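You operate a simulated robot arm through the tools that you are given. There is no shell and no other tool.

The job below is to be done with a simulated robot arm. You get a single attempt, and the scene is never put back.

Task
Zero the paint meter, then open the cover over its probe.
Fine: shut the cover and switch the meter on first; press ZERO once; leave the meter on.

Only the result counts: the job must be done as asked and must still hold three seconds after the hand-in. Knocking over, shifting, dropping, spilling or breaking anything else fails it. Lids that push on must go on centred and level and be pressed home; caps that screw on are set level and turned clockwise until they are tight.

Robot
A 7-joint arm with a two-finger parallel gripper, fixed in place. Base frame: the origin is on the floor under the middle of its stand, x ahead of it, y to its left, z up. Units: mm, degrees, N and s.
It reaches about 1479 mm from its shoulder. Its first joint turns from -166.0 to 166.0 degrees. Payload 4.4 kg.
The TCP is the grasp point between the finger pads, 23 mm short of the fingertips. In the tool frame z runs along the fingers and y along their closing line. Largest opening 94 mm; finger width 38, thickness 10; the body of the gripper, 54 by 96 mm, starts 39 mm behind the TCP.
Orientation is that of the tool frame in the base frame, as [roll, pitch, yaw] about the fixed x, y, z axes, in that order (R = Rz(yaw) Ry(pitch) Rx(roll)). With the fingers straight down and closing along the base's y, the tool's x points along the base's -x, its y along +y and its z along -z.

Tools
- The arm moves only by the tool send_rows. Its argument "plan" is a list of rows, each an object of numbers (a shift or turn left out is 0, a gripper value left out holds the last): "dx", "dy", "dz": the shift along the base's x, y, z in units of 400 mm (1.0 is 400 mm); "ax", "ay", "az": the turn, a rotation vector about the base's x, y, z in units of 180 degrees (1.0 is 180 degrees); "jaw": the gripper command, from -1 (shut) to 1 (fully open), values between in proportion. In form: [{"dx": .., "dy": .., "dz": .., "ax": .., "ay": .., "az": .., "jaw": ..}, ...]. A call has 1 to 20 rows; each row is the pose to reach, as a shift and turn from the pose commanded when the call began. A call with a number of a shift or a turn outside -1 to 1 is refused whole. A row lasts 0.2 s, in which the tool goes at most 50 mm and 8.6 degrees; a call with a longer step from one row to the next is refused whole, and so is a gripper value outside its range. A pose out of reach is approached as far as the arm can. The call stops where the force on the tool passes 90 N (or 10 N more than at its start, if that is more) or the arm is blocked; 0.2 s more then pass. Each finger travels about 72 mm/s and halts on what it meets, pressing with about 41 N; the grip force reading is that of the motor and also rises with nothing between the fingers. The clock runs only during rows and for 0.2 s after the last one: add rows that repeat a pose to give the fingers time. The reply holds the time, the measured pose of the TCP, the force on the tool along the base axes, the opening and the grip force, in the units named above and with some noise, with the torque about the TCP (base axes, N m) and any sound that the robot's microphone picked up, and new pictures: "pictures" is both (left out), scene, wrist or none.
- Cameras (640 x 400 px; columns grow to the right, rows downward): "scene" is fixed at [401.5, 649.4, 1407.6]; the picture's right is [-0.25, -0.97, 0.00], its down [-0.60, 0.15, -0.79] and it looks along [0.76, -0.20, -0.62] (base axes); focal length 336 px, centre (320, 200). "wrist" rides on the gripper at [86, 16, -75] in the tool frame; the picture's right is [-0.18, 0.98, 0.00], its down [-0.58, -0.11, -0.81] and it looks along [-0.79, -0.15, 0.59] (tool axes); focal length 243 px, centre (320, 200).
- point_at(camera, pixels): for up to 12 pixels [column, row] of the newest picture of that camera ("zoom" is the newest enlarged one), the place [x, y, z] in the base frame of the surface seen there, good to about 2 mm. No time passes.
- zoom(camera, box): a new picture of the part [left, top, right, bottom] of that camera's present view, enlarged. No time passes.
- close_job(): hands the job in; it is judged then, once.

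Open the gripper and draw the arm clear of the work before you hand the job in, unless the task says otherwise.

The tools are called after "Emit:" as name(argument=value, ...) on one line, values as JSON. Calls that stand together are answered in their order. send_rows: Moves the arm, as the interface text tells. Its arguments: {"type":"object","properties":{"plan":{"type":"array"},"pictures":{"type":"string","enum":["both","scene","wrist","none"]}},"required":["plan"]} The other tools are called the same way: point_at (camera, pixels) gives the place of the surface under pixels of a picture; zoom (camera, box) takes an enlarged picture of a part of a camera's view; close_job () hands the job in.

At the start:

```text
clock: 0.0
ee_pos: [803.0, 313.7, 1149.9]
ee_rot: [-180.0, 0.2, -180.0]
force: [-0.6, 0.5, -0.5]
wrist_torque: [-0.04, -0.01, 0.02]
width: 94.2
gripper_force: 0.1
```

scene: 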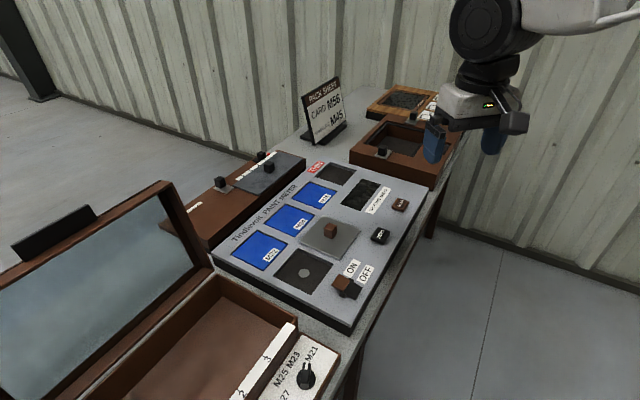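
wrist: 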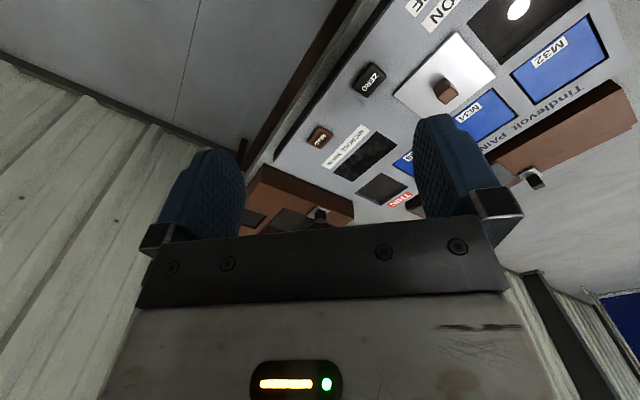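

The scene picture shows the paint meter panel around (320,240), with a sliding cover plate with knob at (330,230), a probe at (303,270), an ON/OFF switch at (345,287), ZERO at (380,236). I zoom in for detail.

Emit:
zoom(camera="scene", box=[210, 150, 440, 330])

Emit:
zoom(camera="wrist", box=[240, 0, 640, 240])

Emit:
point_at(camera="scene", pixels=[[303, 270], [330, 228], [342, 283], [350, 290], [380, 235], [399, 204], [320, 250], [355, 240], [350, 330], [430, 188], [215, 255], [315, 165]])

```text
2.22 times, centred on (325, 240) of scene
```

zoom: 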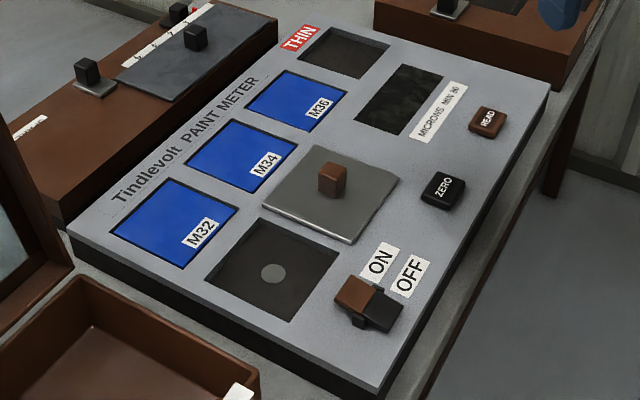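

```text
1.60 times, centred on (440, 120) of wrist
```

zoom: 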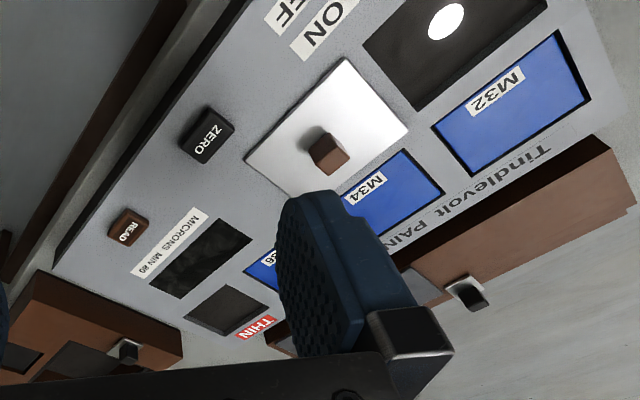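

```text
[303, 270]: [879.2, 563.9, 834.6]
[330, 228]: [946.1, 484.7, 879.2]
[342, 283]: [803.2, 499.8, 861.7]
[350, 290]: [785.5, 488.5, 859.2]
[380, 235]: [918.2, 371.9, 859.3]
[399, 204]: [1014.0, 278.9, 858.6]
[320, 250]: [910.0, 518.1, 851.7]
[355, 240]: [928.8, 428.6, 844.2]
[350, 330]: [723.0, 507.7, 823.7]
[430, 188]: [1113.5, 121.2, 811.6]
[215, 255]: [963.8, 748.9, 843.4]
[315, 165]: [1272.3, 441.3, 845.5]
```

The meter's display looks dark, so it is probably off. I zoom closer on the switch, cover and buttons.

Emit:
zoom(camera="scene", box=[315, 245, 395, 310])

Emit:
zoom(camera="scene", box=[270, 205, 370, 300])

Emit:
zoom(camera="wrist", box=[340, 0, 540, 125])

```text
6.15 times, centred on (355, 278) of scene
```

zoom: 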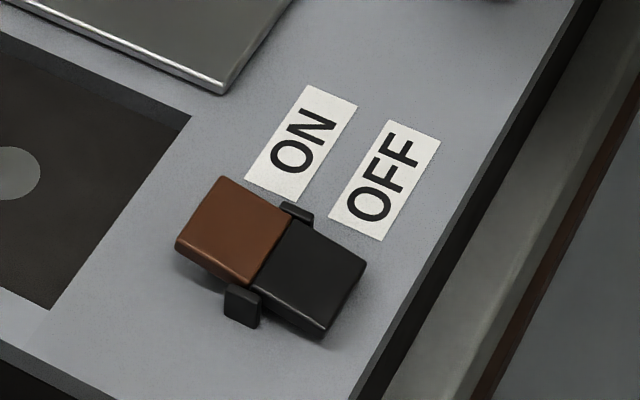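

```text
4.21 times, centred on (320, 252) of scene
```

zoom: 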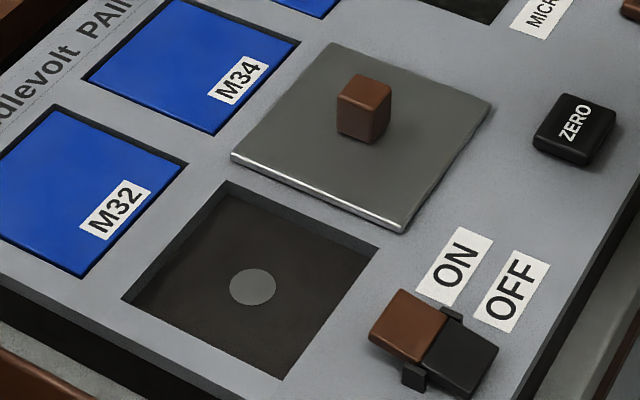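

```text
3.20 times, centred on (440, 62) of wrist
```

zoom: 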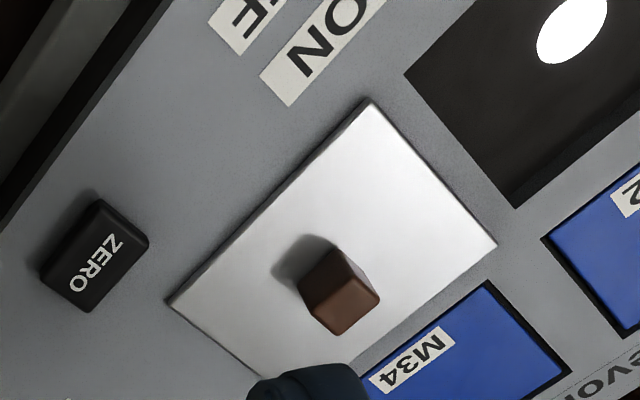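

The rocker has brown half on the ON side and black on the OFF side; I need heights at each end to tell which side is down.

Emit:
zoom(camera="scene", box=[315, 245, 395, 310])

Emit:
point_at(camera="zoom", pixels=[[222, 185], [186, 238], [235, 230], [280, 222], [250, 272], [310, 275], [355, 265], [316, 322], [340, 290], [160, 320], [350, 350], [240, 150]])

Emit:
zoom(camera="scene", box=[270, 205, 370, 300])

Emit:
point_at(camera="zoom", pixels=[[234, 156], [402, 226], [488, 102], [336, 46], [364, 86], [340, 98], [388, 86], [372, 108], [228, 186], [376, 246], [282, 376], [126, 298]])

```text
6.15 times, centred on (355, 278) of scene
```

zoom: 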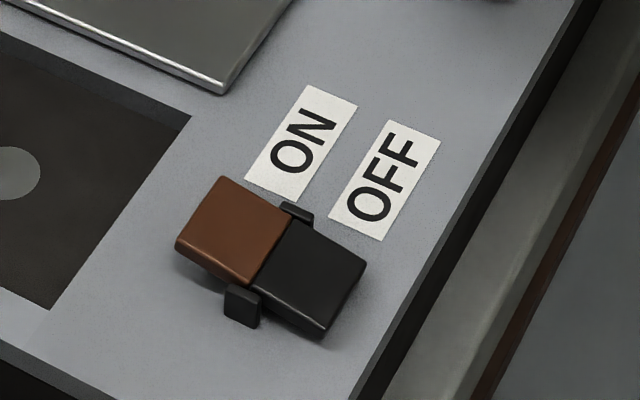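

```text
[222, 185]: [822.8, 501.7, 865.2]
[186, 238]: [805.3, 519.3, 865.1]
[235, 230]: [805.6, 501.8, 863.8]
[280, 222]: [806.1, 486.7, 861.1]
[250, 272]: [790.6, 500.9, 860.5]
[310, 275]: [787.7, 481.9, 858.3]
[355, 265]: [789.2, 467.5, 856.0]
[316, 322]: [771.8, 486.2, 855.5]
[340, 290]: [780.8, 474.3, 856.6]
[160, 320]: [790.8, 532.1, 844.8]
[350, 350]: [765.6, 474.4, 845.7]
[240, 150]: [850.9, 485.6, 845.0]
```

```text
4.21 times, centred on (320, 252) of scene
```

zoom: 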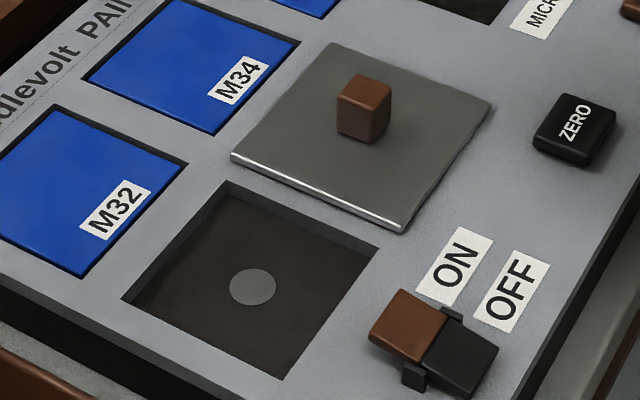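

```text
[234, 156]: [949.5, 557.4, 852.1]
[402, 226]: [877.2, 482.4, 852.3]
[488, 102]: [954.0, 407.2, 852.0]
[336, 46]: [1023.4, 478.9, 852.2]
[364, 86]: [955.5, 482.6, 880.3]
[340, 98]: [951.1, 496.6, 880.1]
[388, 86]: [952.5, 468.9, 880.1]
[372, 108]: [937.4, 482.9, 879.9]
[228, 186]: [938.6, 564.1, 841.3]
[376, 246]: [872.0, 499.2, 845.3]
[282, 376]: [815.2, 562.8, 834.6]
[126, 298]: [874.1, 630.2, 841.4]
```

The rocker's ON end is high (z≈865) and the OFF end low (z≈855.5), so the meter is off. Cover centre is about (951,481.5), the recess about (873,565); slide axis is about 45° in the base. I check the surroundings for clearance and the exact button positions.

Emit:
zoom(camera="scene", box=[350, 180, 440, 260])

Emit:
point_at(camera="zoom", pixels=[[150, 395], [190, 355], [240, 350], [200, 400], [205, 430], [255, 375], [235, 400], [350, 160], [380, 170], [300, 350], [120, 390], [200, 380]])

Emit:
point_at(camera="scene", pixels=[[160, 182], [210, 270], [220, 280], [295, 325], [240, 390], [90, 210], [305, 160], [260, 155], [220, 180], [340, 80], [213, 258], [349, 325]])

```text
5.00 times, centred on (395, 220) of scene
```

zoom: 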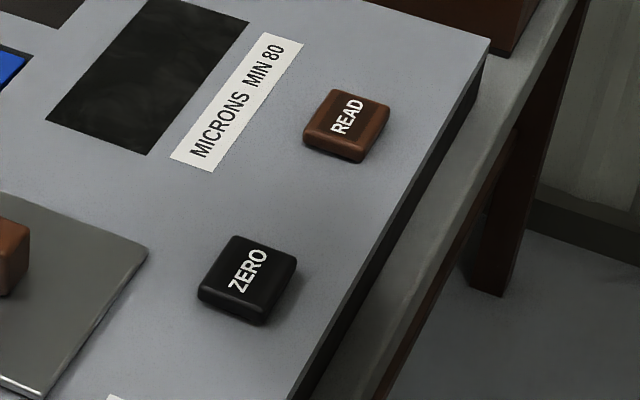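

```text
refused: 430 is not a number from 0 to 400
```

```text
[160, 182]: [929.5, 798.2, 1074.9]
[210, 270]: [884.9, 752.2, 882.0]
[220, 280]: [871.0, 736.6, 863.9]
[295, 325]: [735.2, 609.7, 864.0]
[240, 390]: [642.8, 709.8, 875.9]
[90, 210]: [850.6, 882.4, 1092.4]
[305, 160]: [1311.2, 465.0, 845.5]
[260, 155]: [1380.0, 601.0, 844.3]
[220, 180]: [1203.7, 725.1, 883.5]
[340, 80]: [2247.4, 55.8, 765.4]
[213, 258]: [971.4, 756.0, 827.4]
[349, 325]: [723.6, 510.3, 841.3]
```

Surroundings are clear of the work area (lid corner at about (929,798,1075), 240 mm away). Now the ZERO button's corners.

Emit:
point_at(camera="zoom", pixels=[[234, 240], [203, 286], [292, 260], [262, 310], [248, 270], [345, 120], [320, 220], [150, 160], [490, 45], [300, 360], [60, 380], [225, 340]])

```text
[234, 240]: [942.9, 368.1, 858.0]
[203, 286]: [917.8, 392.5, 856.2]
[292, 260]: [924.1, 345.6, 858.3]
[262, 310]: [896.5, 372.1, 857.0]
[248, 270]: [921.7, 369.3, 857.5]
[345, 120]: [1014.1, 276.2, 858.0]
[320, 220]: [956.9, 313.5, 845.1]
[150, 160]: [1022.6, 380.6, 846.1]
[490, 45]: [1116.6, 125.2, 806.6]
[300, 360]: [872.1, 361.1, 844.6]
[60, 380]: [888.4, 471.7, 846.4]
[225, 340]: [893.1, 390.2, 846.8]
```

The ZERO button's centre is about (920,369.5), top z≈858. I move above the cover knob, turning the tool +44.7° so that the fingers close along the slide direction.

Emit:
send_rows(plan=[{"dx": 0.053, "dy": 0.06, "dz": -0.046, "az": 0.0355, "jaw": 0.3}, {"dx": 0.106, "dy": 0.12, "dz": -0.093, "az": 0.071}, {"dx": 0.159, "dy": 0.18, "dz": -0.139, "az": 0.1064}, {"dx": 0.211, "dy": 0.24, "dz": -0.186, "az": 0.142}, {"dx": 0.264, "dy": 0.3, "dz": -0.232, "az": 0.1774}, {"dx": 0.317, "dy": 0.361, "dz": -0.279, "az": 0.2128}, {"dx": 0.37, "dy": 0.4208, "dz": -0.325, "az": 0.2483}, {"dx": 0.37, "dy": 0.4208, "dz": -0.325, "az": 0.2483}])

```text
clock: 1.8
ee_pos: [948.5, 482.8, 1019.0]
ee_rot: [-180.0, 0.0, -135.2]
force: [0.8, 0.1, -0.1]
wrist_torque: [-0.02, 0.02, -0.03]
width: 61.1
gripper_force: 0.1
```

scene: 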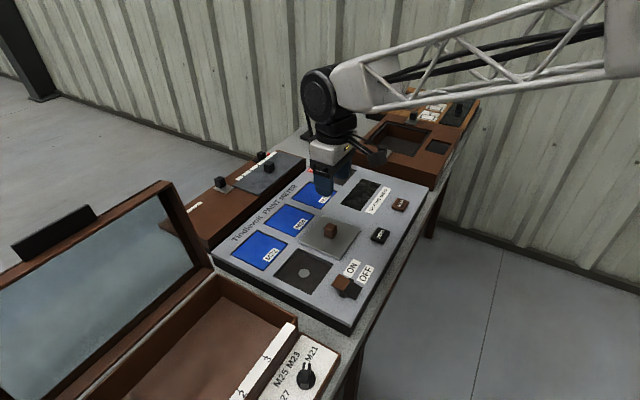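
wrist: 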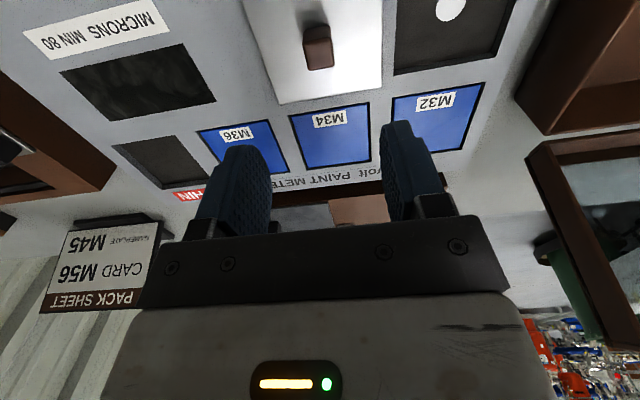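

The arm is above the knob; I verify the knob's position from the wrist view (knob at (318,48)) to refine.

Emit:
point_at(camera="wrist", pixels=[[316, 33], [305, 45], [333, 42], [318, 58], [262, 80], [380, 88], [450, 8], [400, 40], [520, 5], [395, 72], [490, 55]])

Emit:
zoom(camera="wrist", box=[240, 0, 400, 100])

Emit:
point_at(camera="scene", pixels=[[330, 226], [330, 230], [324, 226], [335, 226], [303, 271]])

```text
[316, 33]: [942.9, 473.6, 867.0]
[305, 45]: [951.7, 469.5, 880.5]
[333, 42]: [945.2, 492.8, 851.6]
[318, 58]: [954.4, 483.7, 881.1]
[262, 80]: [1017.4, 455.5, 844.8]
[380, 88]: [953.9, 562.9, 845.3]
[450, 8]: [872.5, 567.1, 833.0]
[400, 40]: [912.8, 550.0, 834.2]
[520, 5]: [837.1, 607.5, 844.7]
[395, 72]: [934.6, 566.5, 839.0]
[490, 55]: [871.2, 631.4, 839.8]
```

```text
4.00 times, centred on (320, 50) of wrist
```

zoom: 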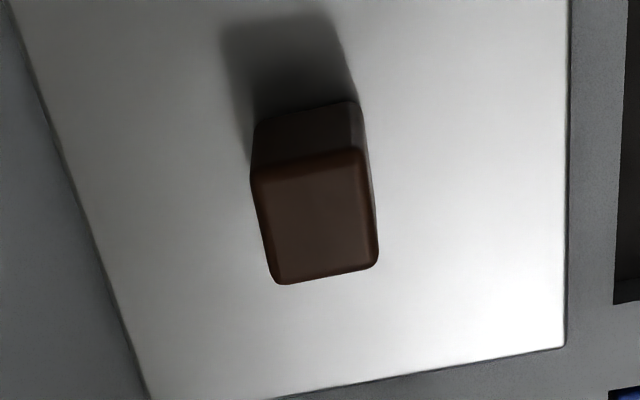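

```text
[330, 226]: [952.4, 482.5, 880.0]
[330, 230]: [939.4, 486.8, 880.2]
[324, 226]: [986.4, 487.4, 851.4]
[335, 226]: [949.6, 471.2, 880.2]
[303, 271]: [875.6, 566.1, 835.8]
```

I get the knob top's corners from the enlarged wrist view.

Emit:
point_at(camera="zoom", pixels=[[262, 182], [355, 158], [370, 260], [282, 277], [315, 220], [568, 340], [150, 395], [10, 5]])

```text
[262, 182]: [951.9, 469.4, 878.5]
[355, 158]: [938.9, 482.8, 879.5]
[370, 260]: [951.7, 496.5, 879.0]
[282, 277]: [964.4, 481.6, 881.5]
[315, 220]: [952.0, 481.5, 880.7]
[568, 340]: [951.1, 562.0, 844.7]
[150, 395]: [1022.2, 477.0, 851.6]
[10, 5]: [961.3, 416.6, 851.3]
```

Knob top centre is about (951.7,482.6,880). I descend so that fingertips end about 5 mm above the cover plate, without closing yet.

Emit:
send_rows(plan=[{"dz": -0.09, "dx": 0.002}, {"dz": -0.18, "dx": 0.004}, {"dz": -0.26, "dx": 0.004}, {"dz": -0.31, "dx": 0.004}, {"dz": -0.34, "dx": 0.004}, {"dz": -0.34, "dx": 0.004}])

```text
clock: 3.2
ee_pos: [950.7, 480.5, 883.2]
ee_rot: [179.9, 0.1, -135.3]
force: [-1.0, 0.0, -0.5]
wrist_torque: [0.01, 0.01, 0.01]
width: 61.1
gripper_force: 0.1
```

scene: 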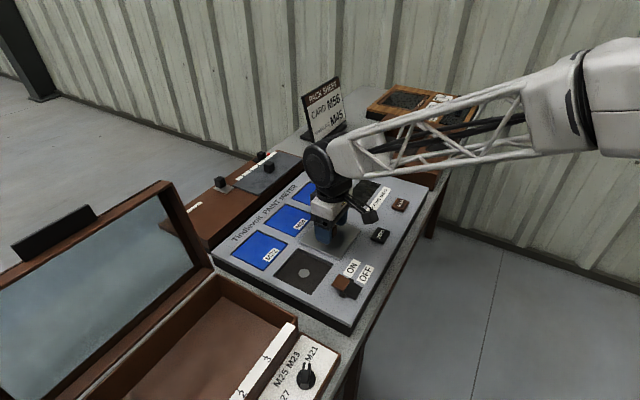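
wrist: 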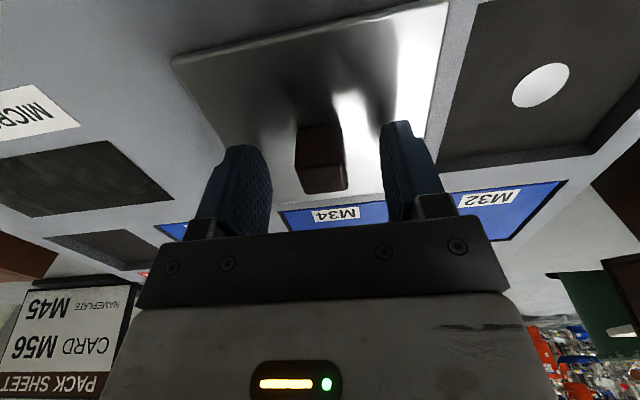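

The knob sits between the fingers ((320,160) in the wrist view). I close the gripper on it.

Emit:
send_rows(plan=[{"dz": -0.005, "jaw": -1}, {"dz": -0.005, "jaw": -1}, {"dz": -0.005, "jaw": -1}, {"dz": -0.005, "jaw": -1}])

```text
clock: 4.2
ee_pos: [951.8, 482.2, 881.5]
ee_rot: [180.0, 0.1, -135.4]
force: [-0.4, 0.4, 0.4]
wrist_torque: [-0.13, -0.13, 1.21]
width: 24.0
gripper_force: 45.0
```

scene: 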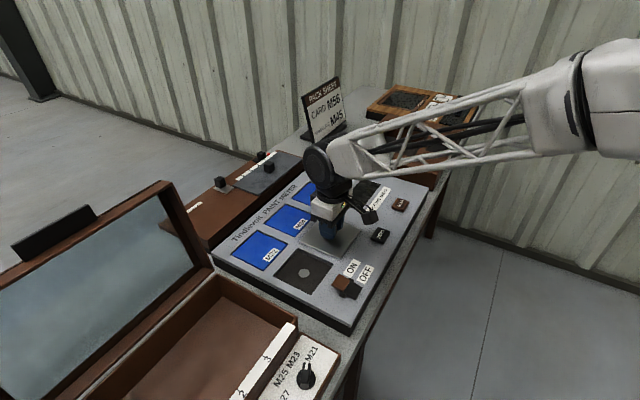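
wrist: 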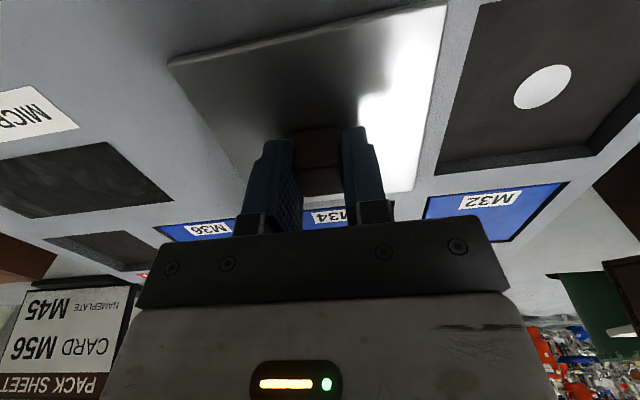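

The knob is gripped at 24 mm. I slide the cover toward the probe along (-0.69,0.72), first 24 mm, watching forces.

Emit:
send_rows(plan=[{"dx": -0.01, "dy": 0.0104}, {"dx": -0.02, "dy": 0.0208}, {"dx": -0.03, "dy": 0.0312}, {"dx": -0.04, "dy": 0.0416}, {"dx": -0.04, "dy": 0.0416}])

```text
clock: 5.4
ee_pos: [935.2, 496.2, 881.0]
ee_rot: [180.0, 0.0, -135.3]
force: [-21.6, -23.5, 5.2]
wrist_torque: [-0.47, 0.29, 1.03]
width: 24.2
gripper_force: 45.1
```

scene: 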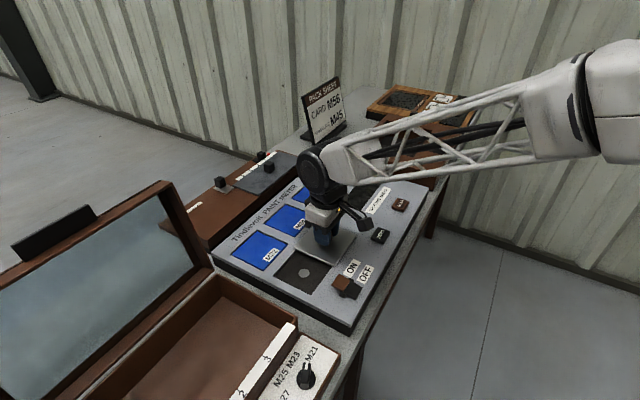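
wrist: 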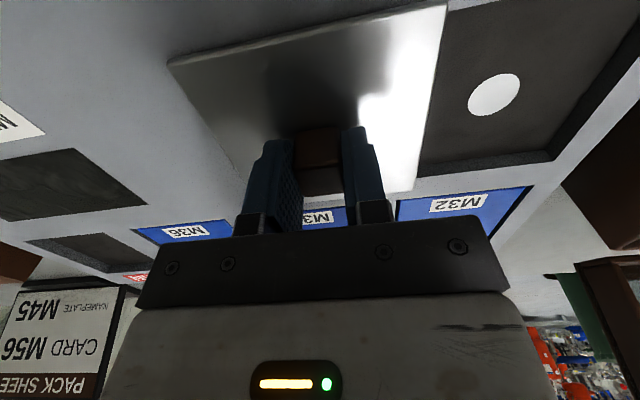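

The cover moves, but there's a side force of about 32 N toward (-x,-y), so the true rail direction has less +y than commanded. I check the cover's present position.

Emit:
zoom(camera="scene", box=[270, 205, 370, 300])

Emit:
point_at(camera="scene", pixels=[[213, 256], [349, 323], [430, 186], [333, 265], [295, 245]])

```text
4.21 times, centred on (320, 252) of scene
```

zoom: 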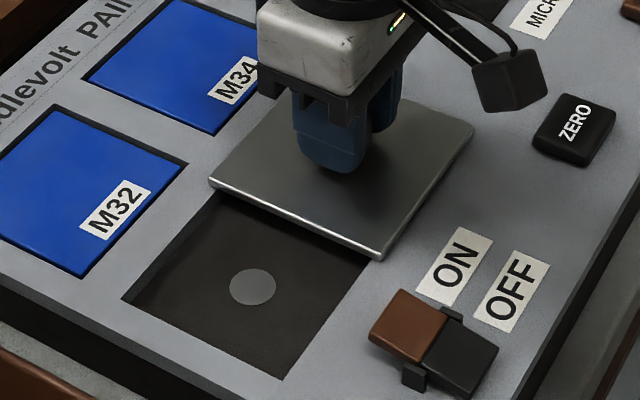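

```text
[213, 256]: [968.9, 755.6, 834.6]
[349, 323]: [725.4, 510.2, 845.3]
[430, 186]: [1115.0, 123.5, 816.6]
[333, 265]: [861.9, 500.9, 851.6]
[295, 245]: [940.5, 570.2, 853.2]
```

I measure the cover's corners now to compare with those before.

Emit:
point_at(camera="zoom", pixels=[[214, 181], [378, 253], [470, 126], [376, 246], [230, 183]])

```text
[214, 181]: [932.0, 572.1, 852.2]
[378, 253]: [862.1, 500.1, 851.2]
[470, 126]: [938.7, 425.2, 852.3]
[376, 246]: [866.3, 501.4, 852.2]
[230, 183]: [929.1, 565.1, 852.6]
```

The cover moved about 23 mm along the panel axis (panel edge angle ≈45.2°, so slide ≈135.2°). I continue 30 mm with a small side correction toward (-x,-y).

Emit:
send_rows(plan=[{"dx": -0.0035, "dy": -0.0035}, {"dx": -0.0142, "dy": 0.007}, {"dx": -0.0248, "dy": 0.0176}, {"dx": -0.0355, "dy": 0.0282}, {"dx": -0.0461, "dy": 0.0387}, {"dx": -0.0568, "dy": 0.0493}, {"dx": -0.0568, "dy": 0.0493}], pictures="none")

```text
clock: 7.0
ee_pos: [913.3, 519.5, 880.9]
ee_rot: [179.9, 0.1, -135.3]
force: [26.2, 23.7, 0.2]
wrist_torque: [0.27, -0.48, 1.05]
width: 23.9
gripper_force: 44.8
```

The side force flipped to about −35 N, so half that correction was right; solving gives a rail direction of about 135.9°. I proceed 40 mm with that and a small +0.7° yaw to relieve the torque.

Emit:
send_rows(plan=[{"dx": 0.0015, "dy": 0.0015, "az": 0.002}, {"dx": -0.0105, "dy": 0.0131, "az": 0.004}, {"dx": -0.0224, "dy": 0.0247, "az": 0.004}, {"dx": -0.0344, "dy": 0.0363, "az": 0.004}, {"dx": -0.0464, "dy": 0.0478, "az": 0.004}, {"dx": -0.0583, "dy": 0.0594, "az": 0.004}, {"dx": -0.0703, "dy": 0.071, "az": 0.004}, {"dx": -0.0703, "dy": 0.071, "az": 0.004}])

```text
clock: 8.8
ee_pos: [884.3, 546.9, 881.1]
ee_rot: [180.0, 0.2, -134.7]
force: [2.5, 0.9, 14.2]
wrist_torque: [-0.1, -0.06, -1.04]
width: 23.8
gripper_force: 45.2
```

scene: 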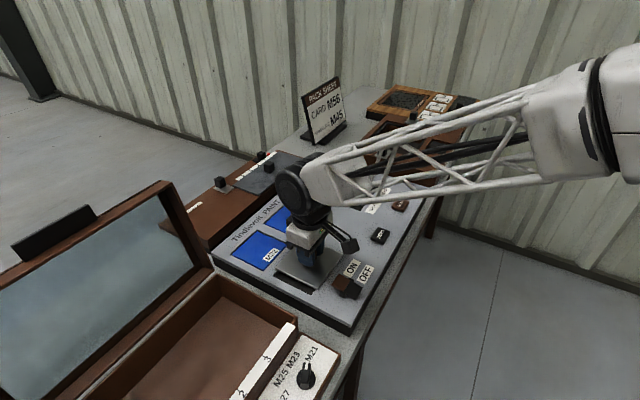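
wrist: 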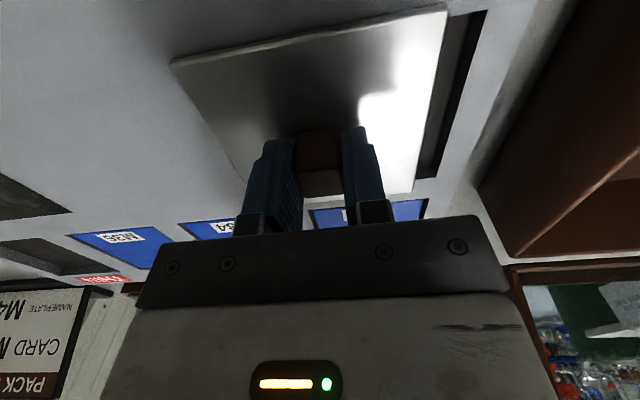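

Side force is near zero now and only a strip of recess remains open (wrist (450,120)). I slide about 18 mm more.

Emit:
send_rows(plan=[{"dx": -0.008, "dy": 0.0079, "az": -0.002}, {"dx": -0.0161, "dy": 0.0157, "az": -0.002}, {"dx": -0.0241, "dy": 0.0236, "az": -0.002}, {"dx": -0.0321, "dy": 0.0315, "az": -0.002}, {"dx": -0.0321, "dy": 0.0315, "az": -0.002}])

```text
clock: 10.0
ee_pos: [871.1, 559.2, 881.8]
ee_rot: [-180.0, 0.1, -135.0]
force: [-0.5, -2.0, 15.1]
wrist_torque: [0.19, -0.27, -0.19]
width: 23.8
gripper_force: 44.7
```

scene: 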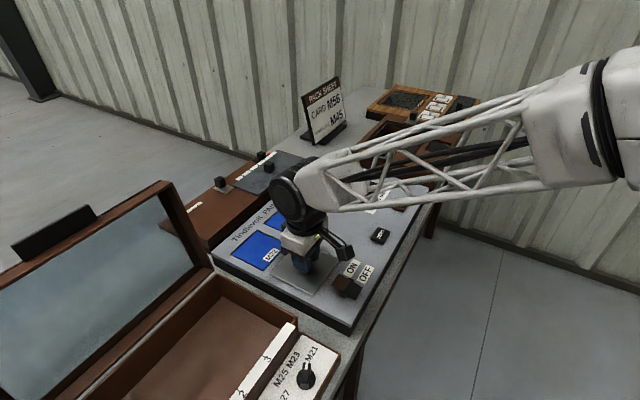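
wrist: 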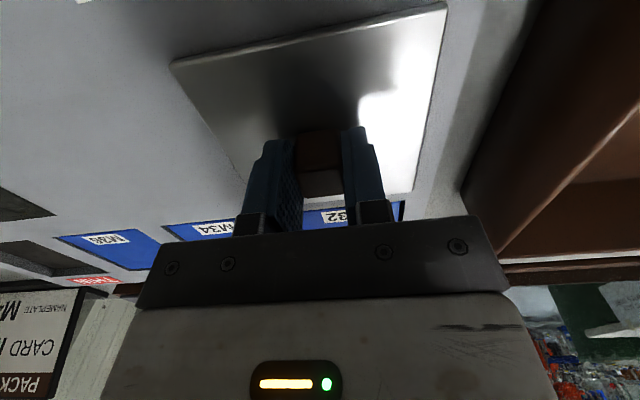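

The recess is fully covered in view; I continue gently up to 8 mm to find the closed end stop.

Emit:
send_rows(plan=[{"dx": -0.0036, "dy": 0.0035}, {"dx": -0.0071, "dy": 0.007}, {"dx": -0.0107, "dy": 0.0105}, {"dx": -0.0107, "dy": 0.0105}])

Emit:
zoom(camera="scene", box=[250, 205, 370, 310])

```text
clock: 11.0
ee_pos: [867.1, 563.8, 881.9]
ee_rot: [180.0, 0.0, -135.0]
force: [11.2, 5.7, 9.5]
wrist_torque: [-0.55, 0.49, -0.08]
width: 23.9
gripper_force: 45.4
```

scene: 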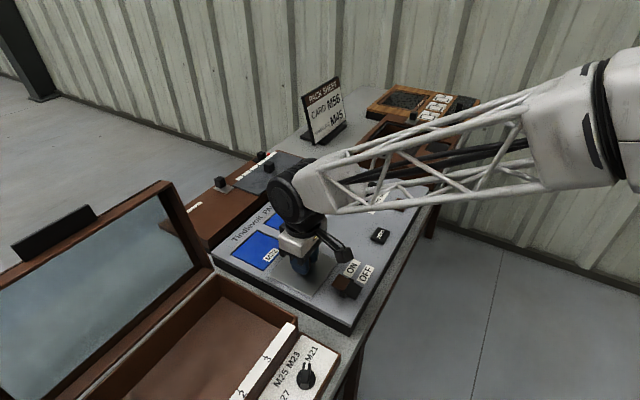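
wrist: 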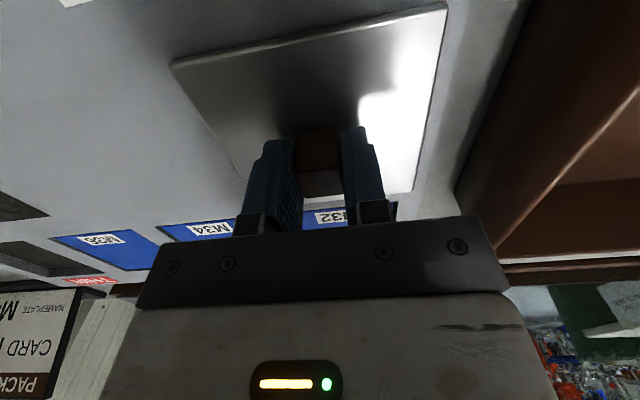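

```text
3.81 times, centred on (310, 258) of scene
```

zoom: 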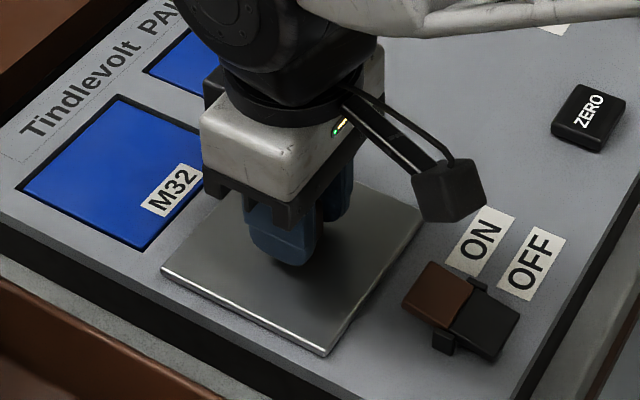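

No hard stop yet after 117 mm. I measure the cover's corners relative to the recess corners seen earlier.

Emit:
point_at(camera="zoom", pixels=[[165, 269], [323, 350], [417, 214], [145, 280], [320, 365], [200, 320], [440, 270]])

```text
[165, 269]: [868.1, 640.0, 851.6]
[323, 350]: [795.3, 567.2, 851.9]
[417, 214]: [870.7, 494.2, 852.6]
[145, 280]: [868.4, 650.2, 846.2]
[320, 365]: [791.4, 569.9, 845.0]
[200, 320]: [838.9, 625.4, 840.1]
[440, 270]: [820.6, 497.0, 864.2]
```

The cover's trailing edge is only ~1–2 mm past the recess edge and the leading edge ~11 mm past, so I may be near or slightly beyond centre. I probe 3 mm further to see whether there's a stop.

Emit:
send_rows(plan=[{"dx": -0.0018, "dy": 0.0022}, {"dx": -0.0035, "dy": 0.004}, {"dx": -0.0053, "dy": 0.0057}, {"dx": -0.0053, "dy": 0.0057}])

```text
clock: 12.0
ee_pos: [867.6, 564.4, 881.1]
ee_rot: [180.0, 0.1, -135.1]
force: [58.5, -32.6, 0.7]
wrist_torque: [-0.41, -0.45, 0.26]
width: 23.8
gripper_force: 44.8
```

scene: 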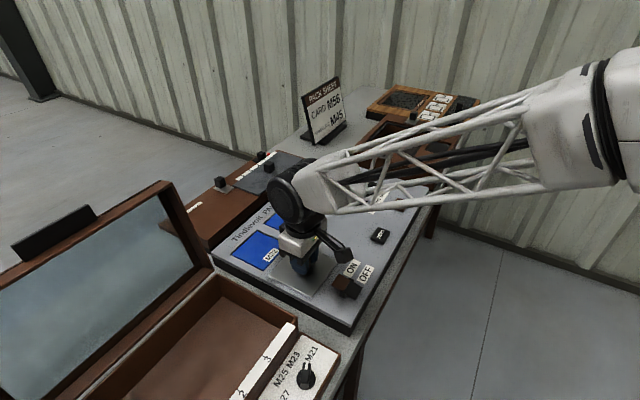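
wrist: 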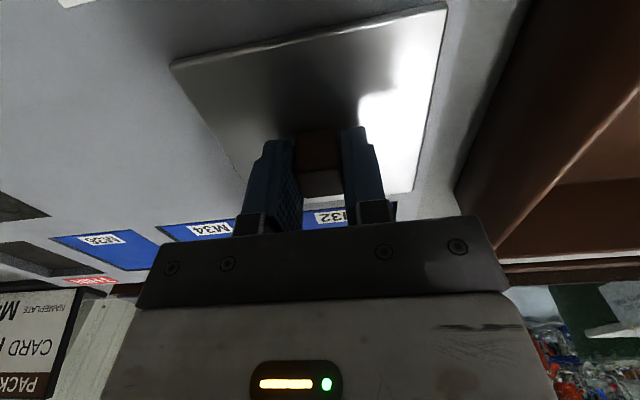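

A firm stop (about 65 N along the slide) – the cover is shut. I relax the push by ~1.5 mm, open the jaws, and rise straight up.

Emit:
send_rows(plan=[{"dx": 0.0026, "dy": -0.0026}, {"dx": 0.0026, "dy": -0.0026, "jaw": 0.3}, {"dx": 0.0026, "dy": -0.0026, "jaw": 0.3}, {"dx": 0.0026, "dy": -0.0026, "jaw": 0.3}, {"dx": 0.0026, "dy": -0.0026, "jaw": 0.3}])

Emit:
send_rows(plan=[{"dz": 0.05}, {"dz": 0.12}, {"dz": 0.22}, {"dz": 0.3}, {"dz": 0.3}])

```text
clock: 13.2
ee_pos: [866.3, 565.7, 880.9]
ee_rot: [180.0, 0.1, -135.0]
force: [-0.1, 0.5, 0.2]
wrist_torque: [-0.01, 0.01, 0.02]
width: 61.4
gripper_force: 0.0
```

scene: 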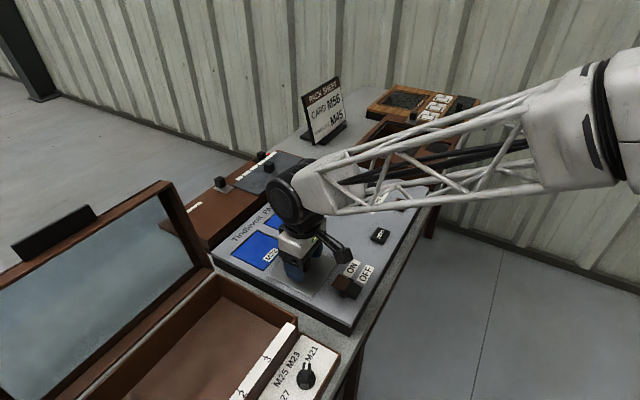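
wrist: 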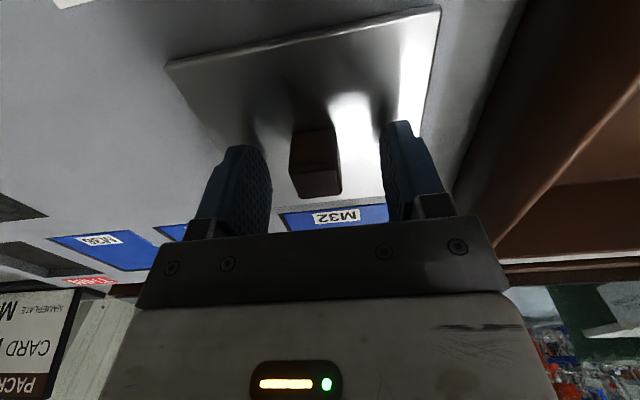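

```text
clock: 14.4
ee_pos: [865.0, 565.0, 1002.8]
ee_rot: [-180.0, 0.1, -134.9]
force: [-0.2, -0.1, 0.0]
wrist_torque: [-0.01, 0.03, 0.02]
width: 60.9
gripper_force: 0.0
```

scene: 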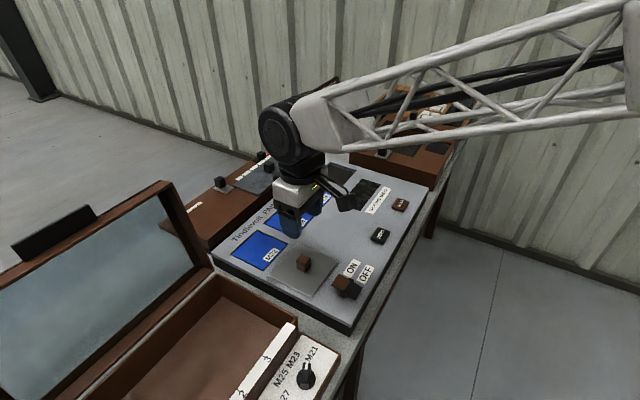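
wrist: 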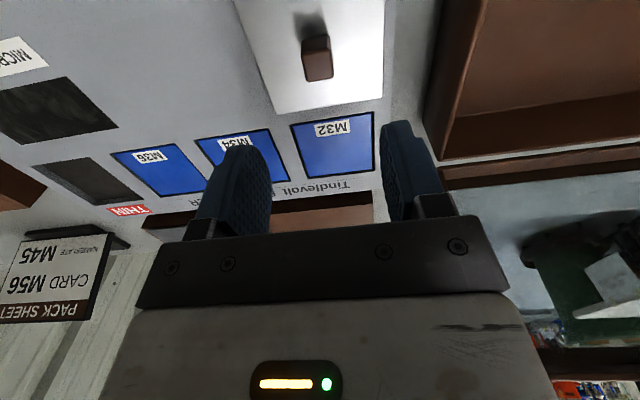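

The cover sits over the recess, arm is clear above. I zoom to confirm coverage and re-measure the rocker for pressing its ON half.

Emit:
zoom(camera="scene", box=[260, 235, 390, 325])

Emit:
point_at(camera="zoom", pixels=[[376, 197], [362, 222], [386, 232], [408, 222], [395, 243], [425, 240], [448, 240], [430, 268], [395, 262], [428, 200], [130, 100], [250, 305]])

```text
4.44 times, centred on (325, 280) of scene
```

zoom: 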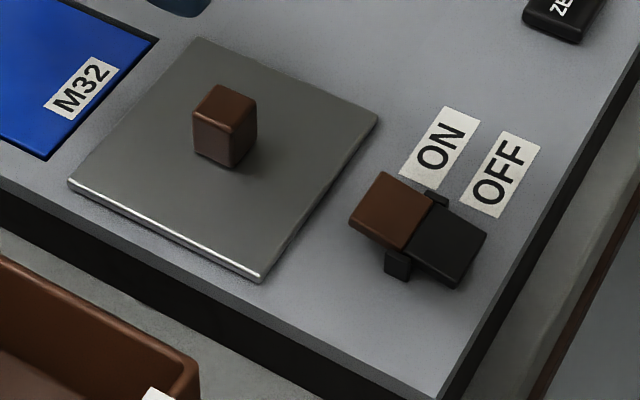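

```text
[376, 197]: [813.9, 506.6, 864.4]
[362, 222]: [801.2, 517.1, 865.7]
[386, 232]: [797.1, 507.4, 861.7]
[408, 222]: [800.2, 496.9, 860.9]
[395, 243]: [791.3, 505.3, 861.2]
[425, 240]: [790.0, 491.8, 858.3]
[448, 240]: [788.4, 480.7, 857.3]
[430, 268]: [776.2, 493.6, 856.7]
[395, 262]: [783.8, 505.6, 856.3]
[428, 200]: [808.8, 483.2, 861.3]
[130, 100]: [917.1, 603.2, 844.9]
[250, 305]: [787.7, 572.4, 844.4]
```

The recess is fully covered. Next I close the fingers and go above the rocker's ON end (brown end, mid (814,510.5,865)), stopping with fingertips ~15 mm above it.

Emit:
send_rows(plan=[{"dx": -0.032, "dy": -0.0322, "dz": -0.02, "jaw": -1}, {"dx": -0.0637, "dy": -0.0644, "dz": -0.04, "jaw": -1}, {"dx": -0.0955, "dy": -0.0966, "dz": -0.08, "jaw": -1}, {"dx": -0.1273, "dy": -0.1288, "dz": -0.14, "jaw": -1}, {"dx": -0.1273, "dy": -0.1288, "dz": -0.2, "jaw": -1}, {"dx": -0.1273, "dy": -0.1288, "dz": -0.245, "jaw": -1}, {"dx": -0.1273, "dy": -0.1288, "dz": -0.245, "jaw": -1}])

Emit:
zoom(camera="scene", box=[290, 225, 400, 310])

Emit:
zoom(camera="wrist", box=[160, 0, 480, 200])

```text
clock: 16.0
ee_pos: [815.3, 513.6, 903.7]
ee_rot: [-180.0, 0.2, -135.0]
force: [-0.1, 0.3, -1.0]
wrist_torque: [-0.02, 0.0, 0.0]
width: 0.1
gripper_force: 40.8
```

scene: 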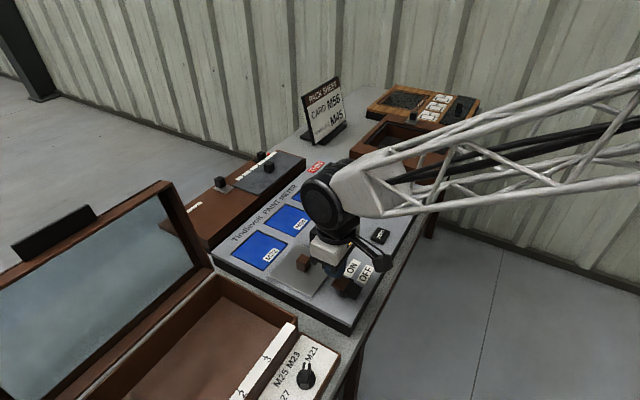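
wrist: 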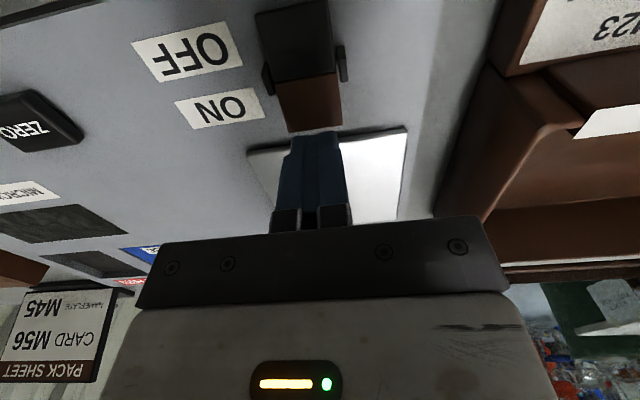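

```text
4.71 times, centred on (345, 268) of scene
```

zoom: 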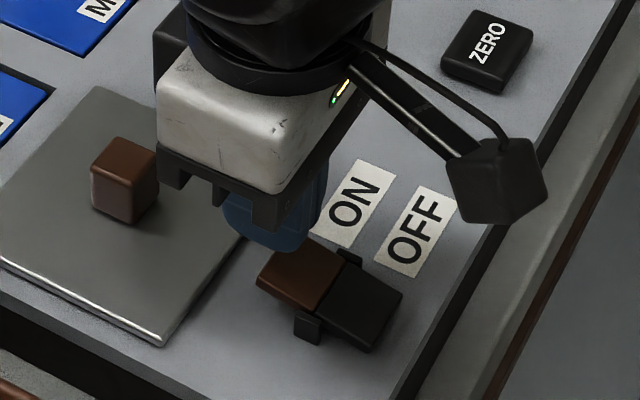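

```text
2.00 times, centred on (320, 100) of wrist
```

zoom: 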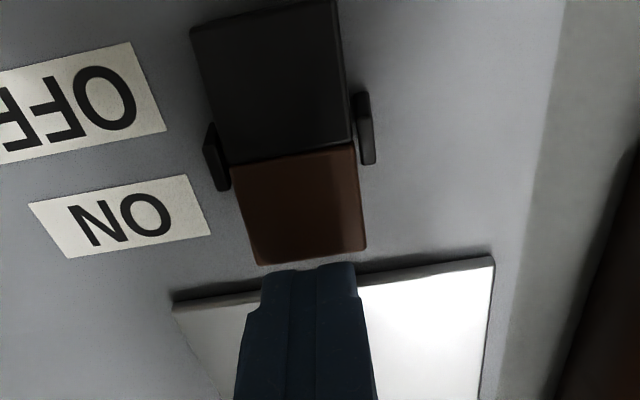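

The fingertips are aligned with the rocker in the u direction (finger (308,270) vs rocker (310,258) in the zoom). I shift 4 mm inward and press down in small steps to about tip z=861.

Emit:
send_rows(plan=[{"dx": -0.007, "dy": -0.0071, "dz": -0.015}, {"dx": -0.007, "dy": -0.0071, "dz": -0.03}, {"dx": -0.007, "dy": -0.0071, "dz": -0.038}, {"dx": -0.007, "dy": -0.0071, "dz": -0.044}, {"dx": -0.007, "dy": -0.0071, "dz": -0.05}, {"dx": -0.007, "dy": -0.0071, "dz": -0.05}])

Emit:
zoom(camera="wrist", box=[160, 0, 480, 200])

Emit:
zoom(camera="scene", box=[290, 225, 400, 310])

```text
clock: 17.4
ee_pos: [812.1, 510.6, 882.9]
ee_rot: [-180.0, 0.1, -135.0]
force: [0.1, 0.5, -0.1]
wrist_torque: [0.02, 0.0, -0.01]
width: 0.0
gripper_force: 41.2
```

scene: 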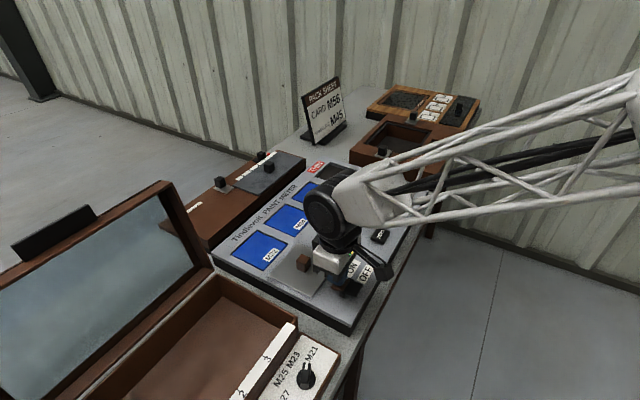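
wrist: 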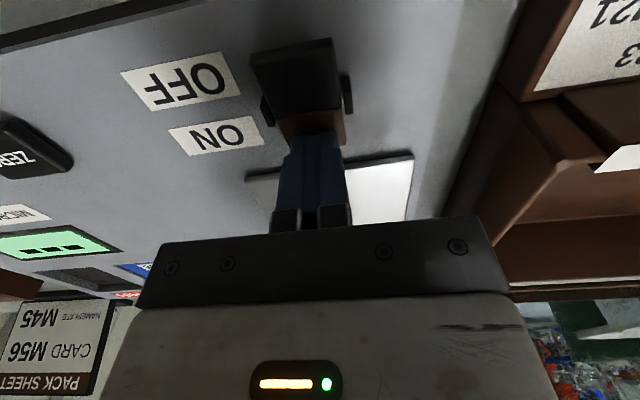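

```text
2.00 times, centred on (320, 100) of wrist
```

zoom: 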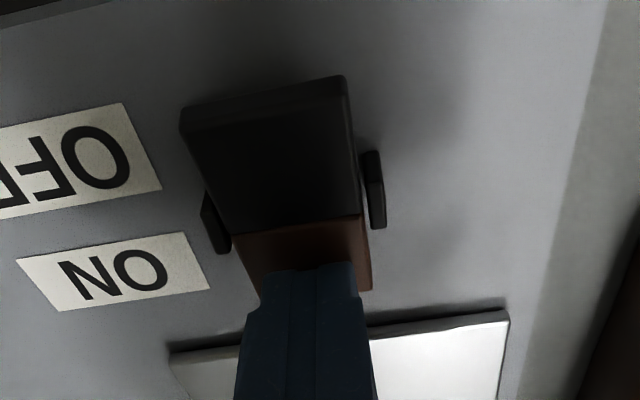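

```text
4.71 times, centred on (345, 268) of scene
```

zoom: 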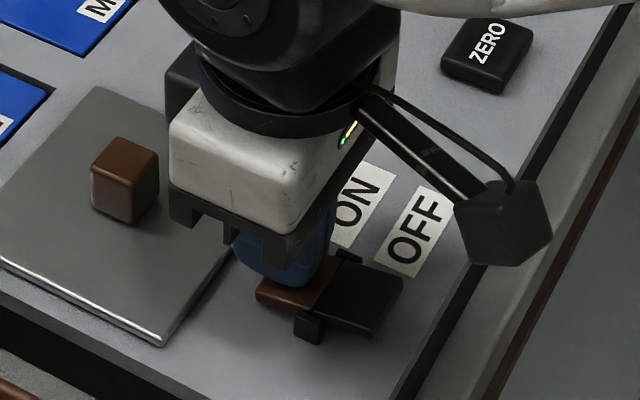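

The rocker flipped and the display lit up green with "- - -", so the meter is on. I lift and move above the ZERO button (centre (920,369.5), top z≈858), stopping ~15 mm above.

Emit:
send_rows(plan=[{"dz": 0.06}, {"dz": 0.15}, {"dx": 0.05, "dy": -0.067, "dz": 0.15}, {"dx": 0.115, "dy": -0.152, "dz": 0.15}, {"dx": 0.18, "dy": -0.239, "dz": 0.15}, {"dx": 0.235, "dy": -0.312, "dz": 0.15}, {"dx": 0.265, "dy": -0.3525, "dz": 0.12}, {"dx": 0.265, "dy": -0.3525, "dz": 0.06}, {"dx": 0.265, "dy": -0.3525, "dz": 0.03}, {"dx": 0.265, "dy": -0.3525, "dz": 0.03}])

Emit:
zoom(camera="scene", box=[300, 180, 430, 310])

Emit:
zoom(camera="wrist", box=[160, 0, 480, 200])

```text
clock: 19.6
ee_pos: [918.4, 369.7, 893.6]
ee_rot: [-180.0, 0.1, -135.0]
force: [0.5, 0.8, -0.6]
wrist_torque: [-0.01, -0.01, 0.01]
width: 0.0
gripper_force: 41.4
```

scene: 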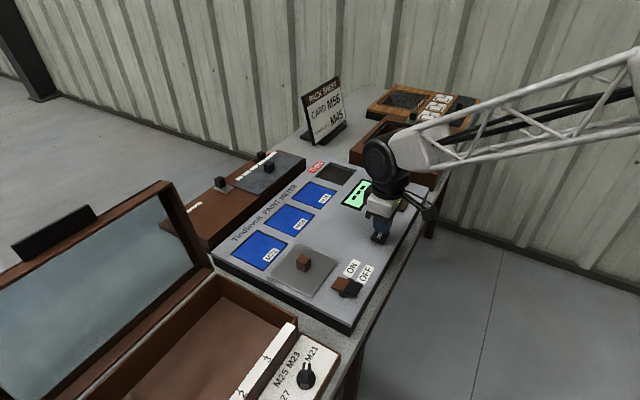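
wrist: 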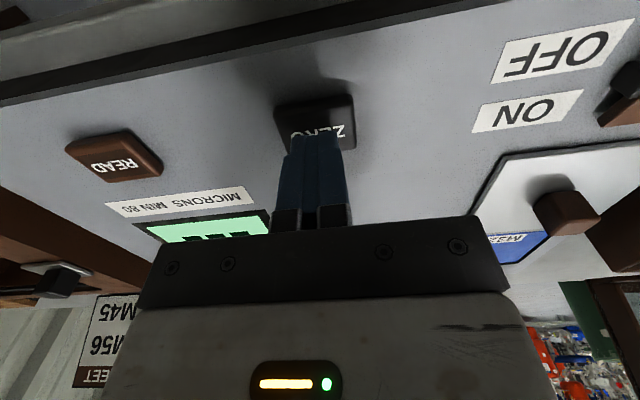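

```text
3.08 times, centred on (365, 245) of scene
```

zoom: 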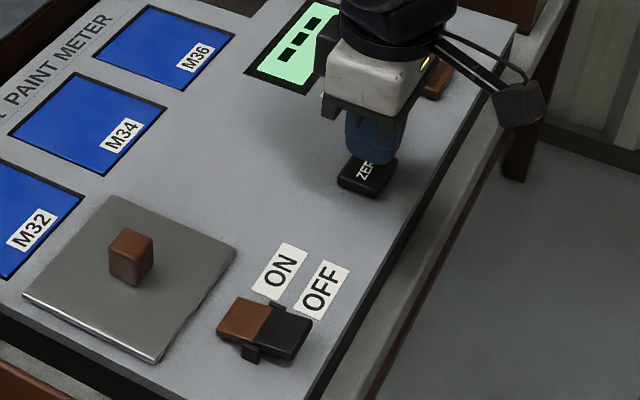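

```text
2.00 times, centred on (320, 100) of wrist
```

zoom: 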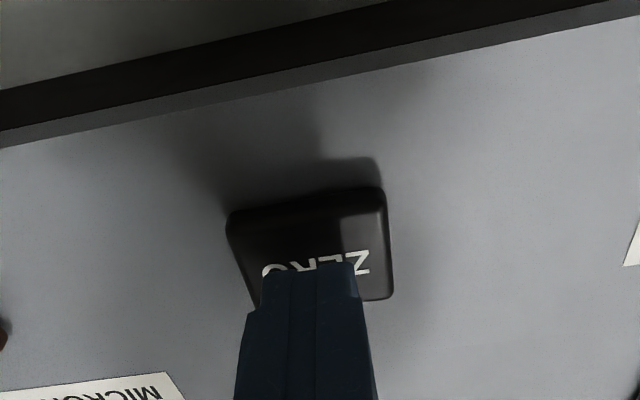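

The fingers are over the ZERO button and READ is well clear at (115,155). I press down slowly to fingertip z≈855 and look at force and display before going deeper.

Emit:
send_rows(plan=[{"dz": -0.015}, {"dz": -0.028}, {"dz": -0.034}, {"dz": -0.039}, {"dz": -0.044}, {"dz": -0.044}])

```text
clock: 21.0
ee_pos: [917.6, 369.2, 877.2]
ee_rot: [-180.0, 0.0, -135.1]
force: [0.6, -0.6, 0.8]
wrist_torque: [-0.02, 0.02, 0.03]
width: 0.0
gripper_force: 41.1
```

scene: 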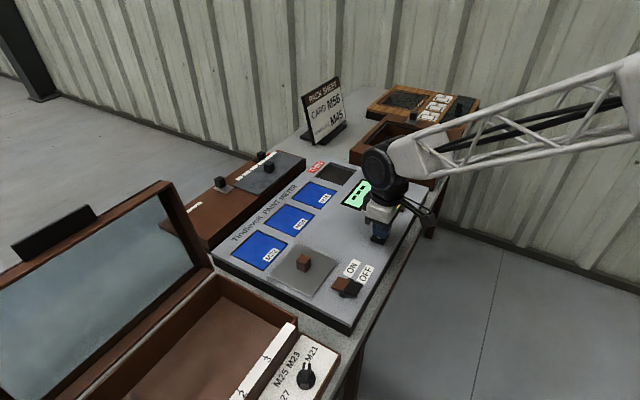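
wrist: 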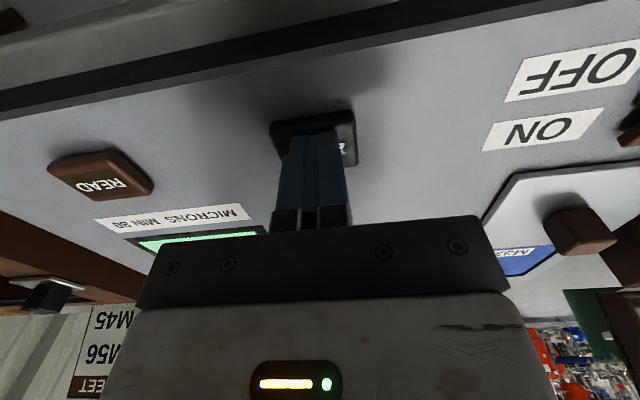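

No contact force yet. I continue down 4 mm in 1 mm steps.

Emit:
send_rows(plan=[{"dz": -0.0025}, {"dz": -0.005}, {"dz": -0.0075}, {"dz": -0.01}, {"dz": -0.01}])

Emit:
zoom(camera="scene", box=[330, 160, 430, 260])

```text
clock: 22.2
ee_pos: [918.3, 369.2, 873.3]
ee_rot: [-179.9, 0.1, -135.0]
force: [2.2, 0.8, 3.0]
wrist_torque: [-0.02, -0.02, 0.01]
width: 0.0
gripper_force: 41.0
heard: click
```

scene: 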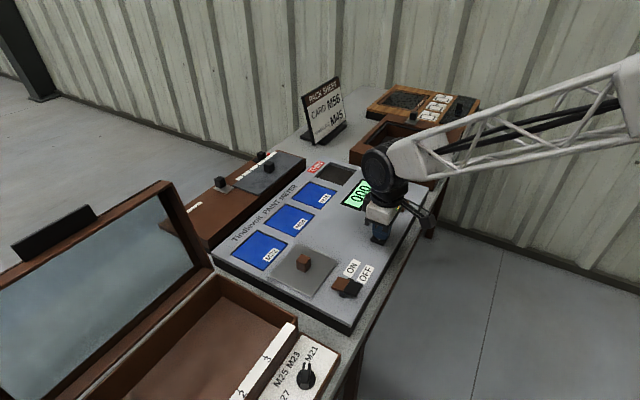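
wrist: 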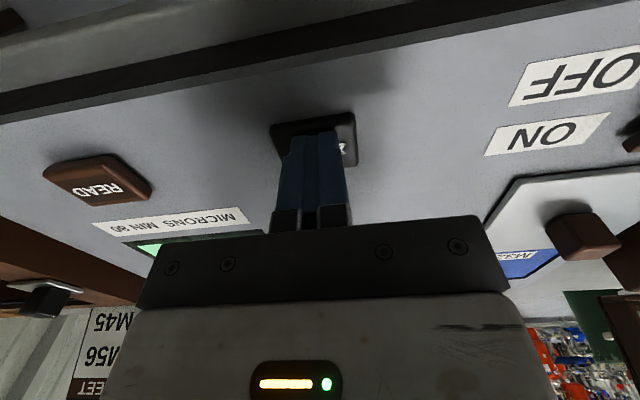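

```text
4.00 times, centred on (380, 210) of scene
```

zoom: 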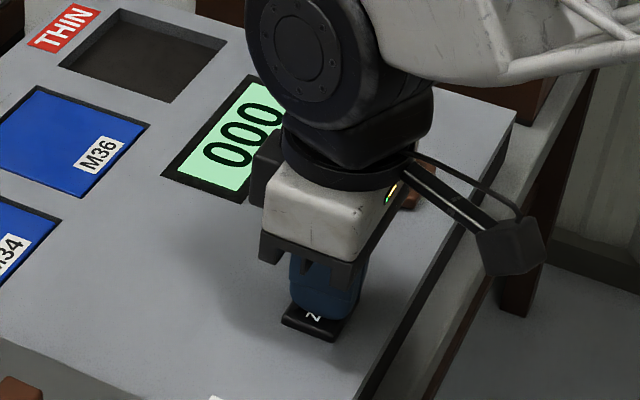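

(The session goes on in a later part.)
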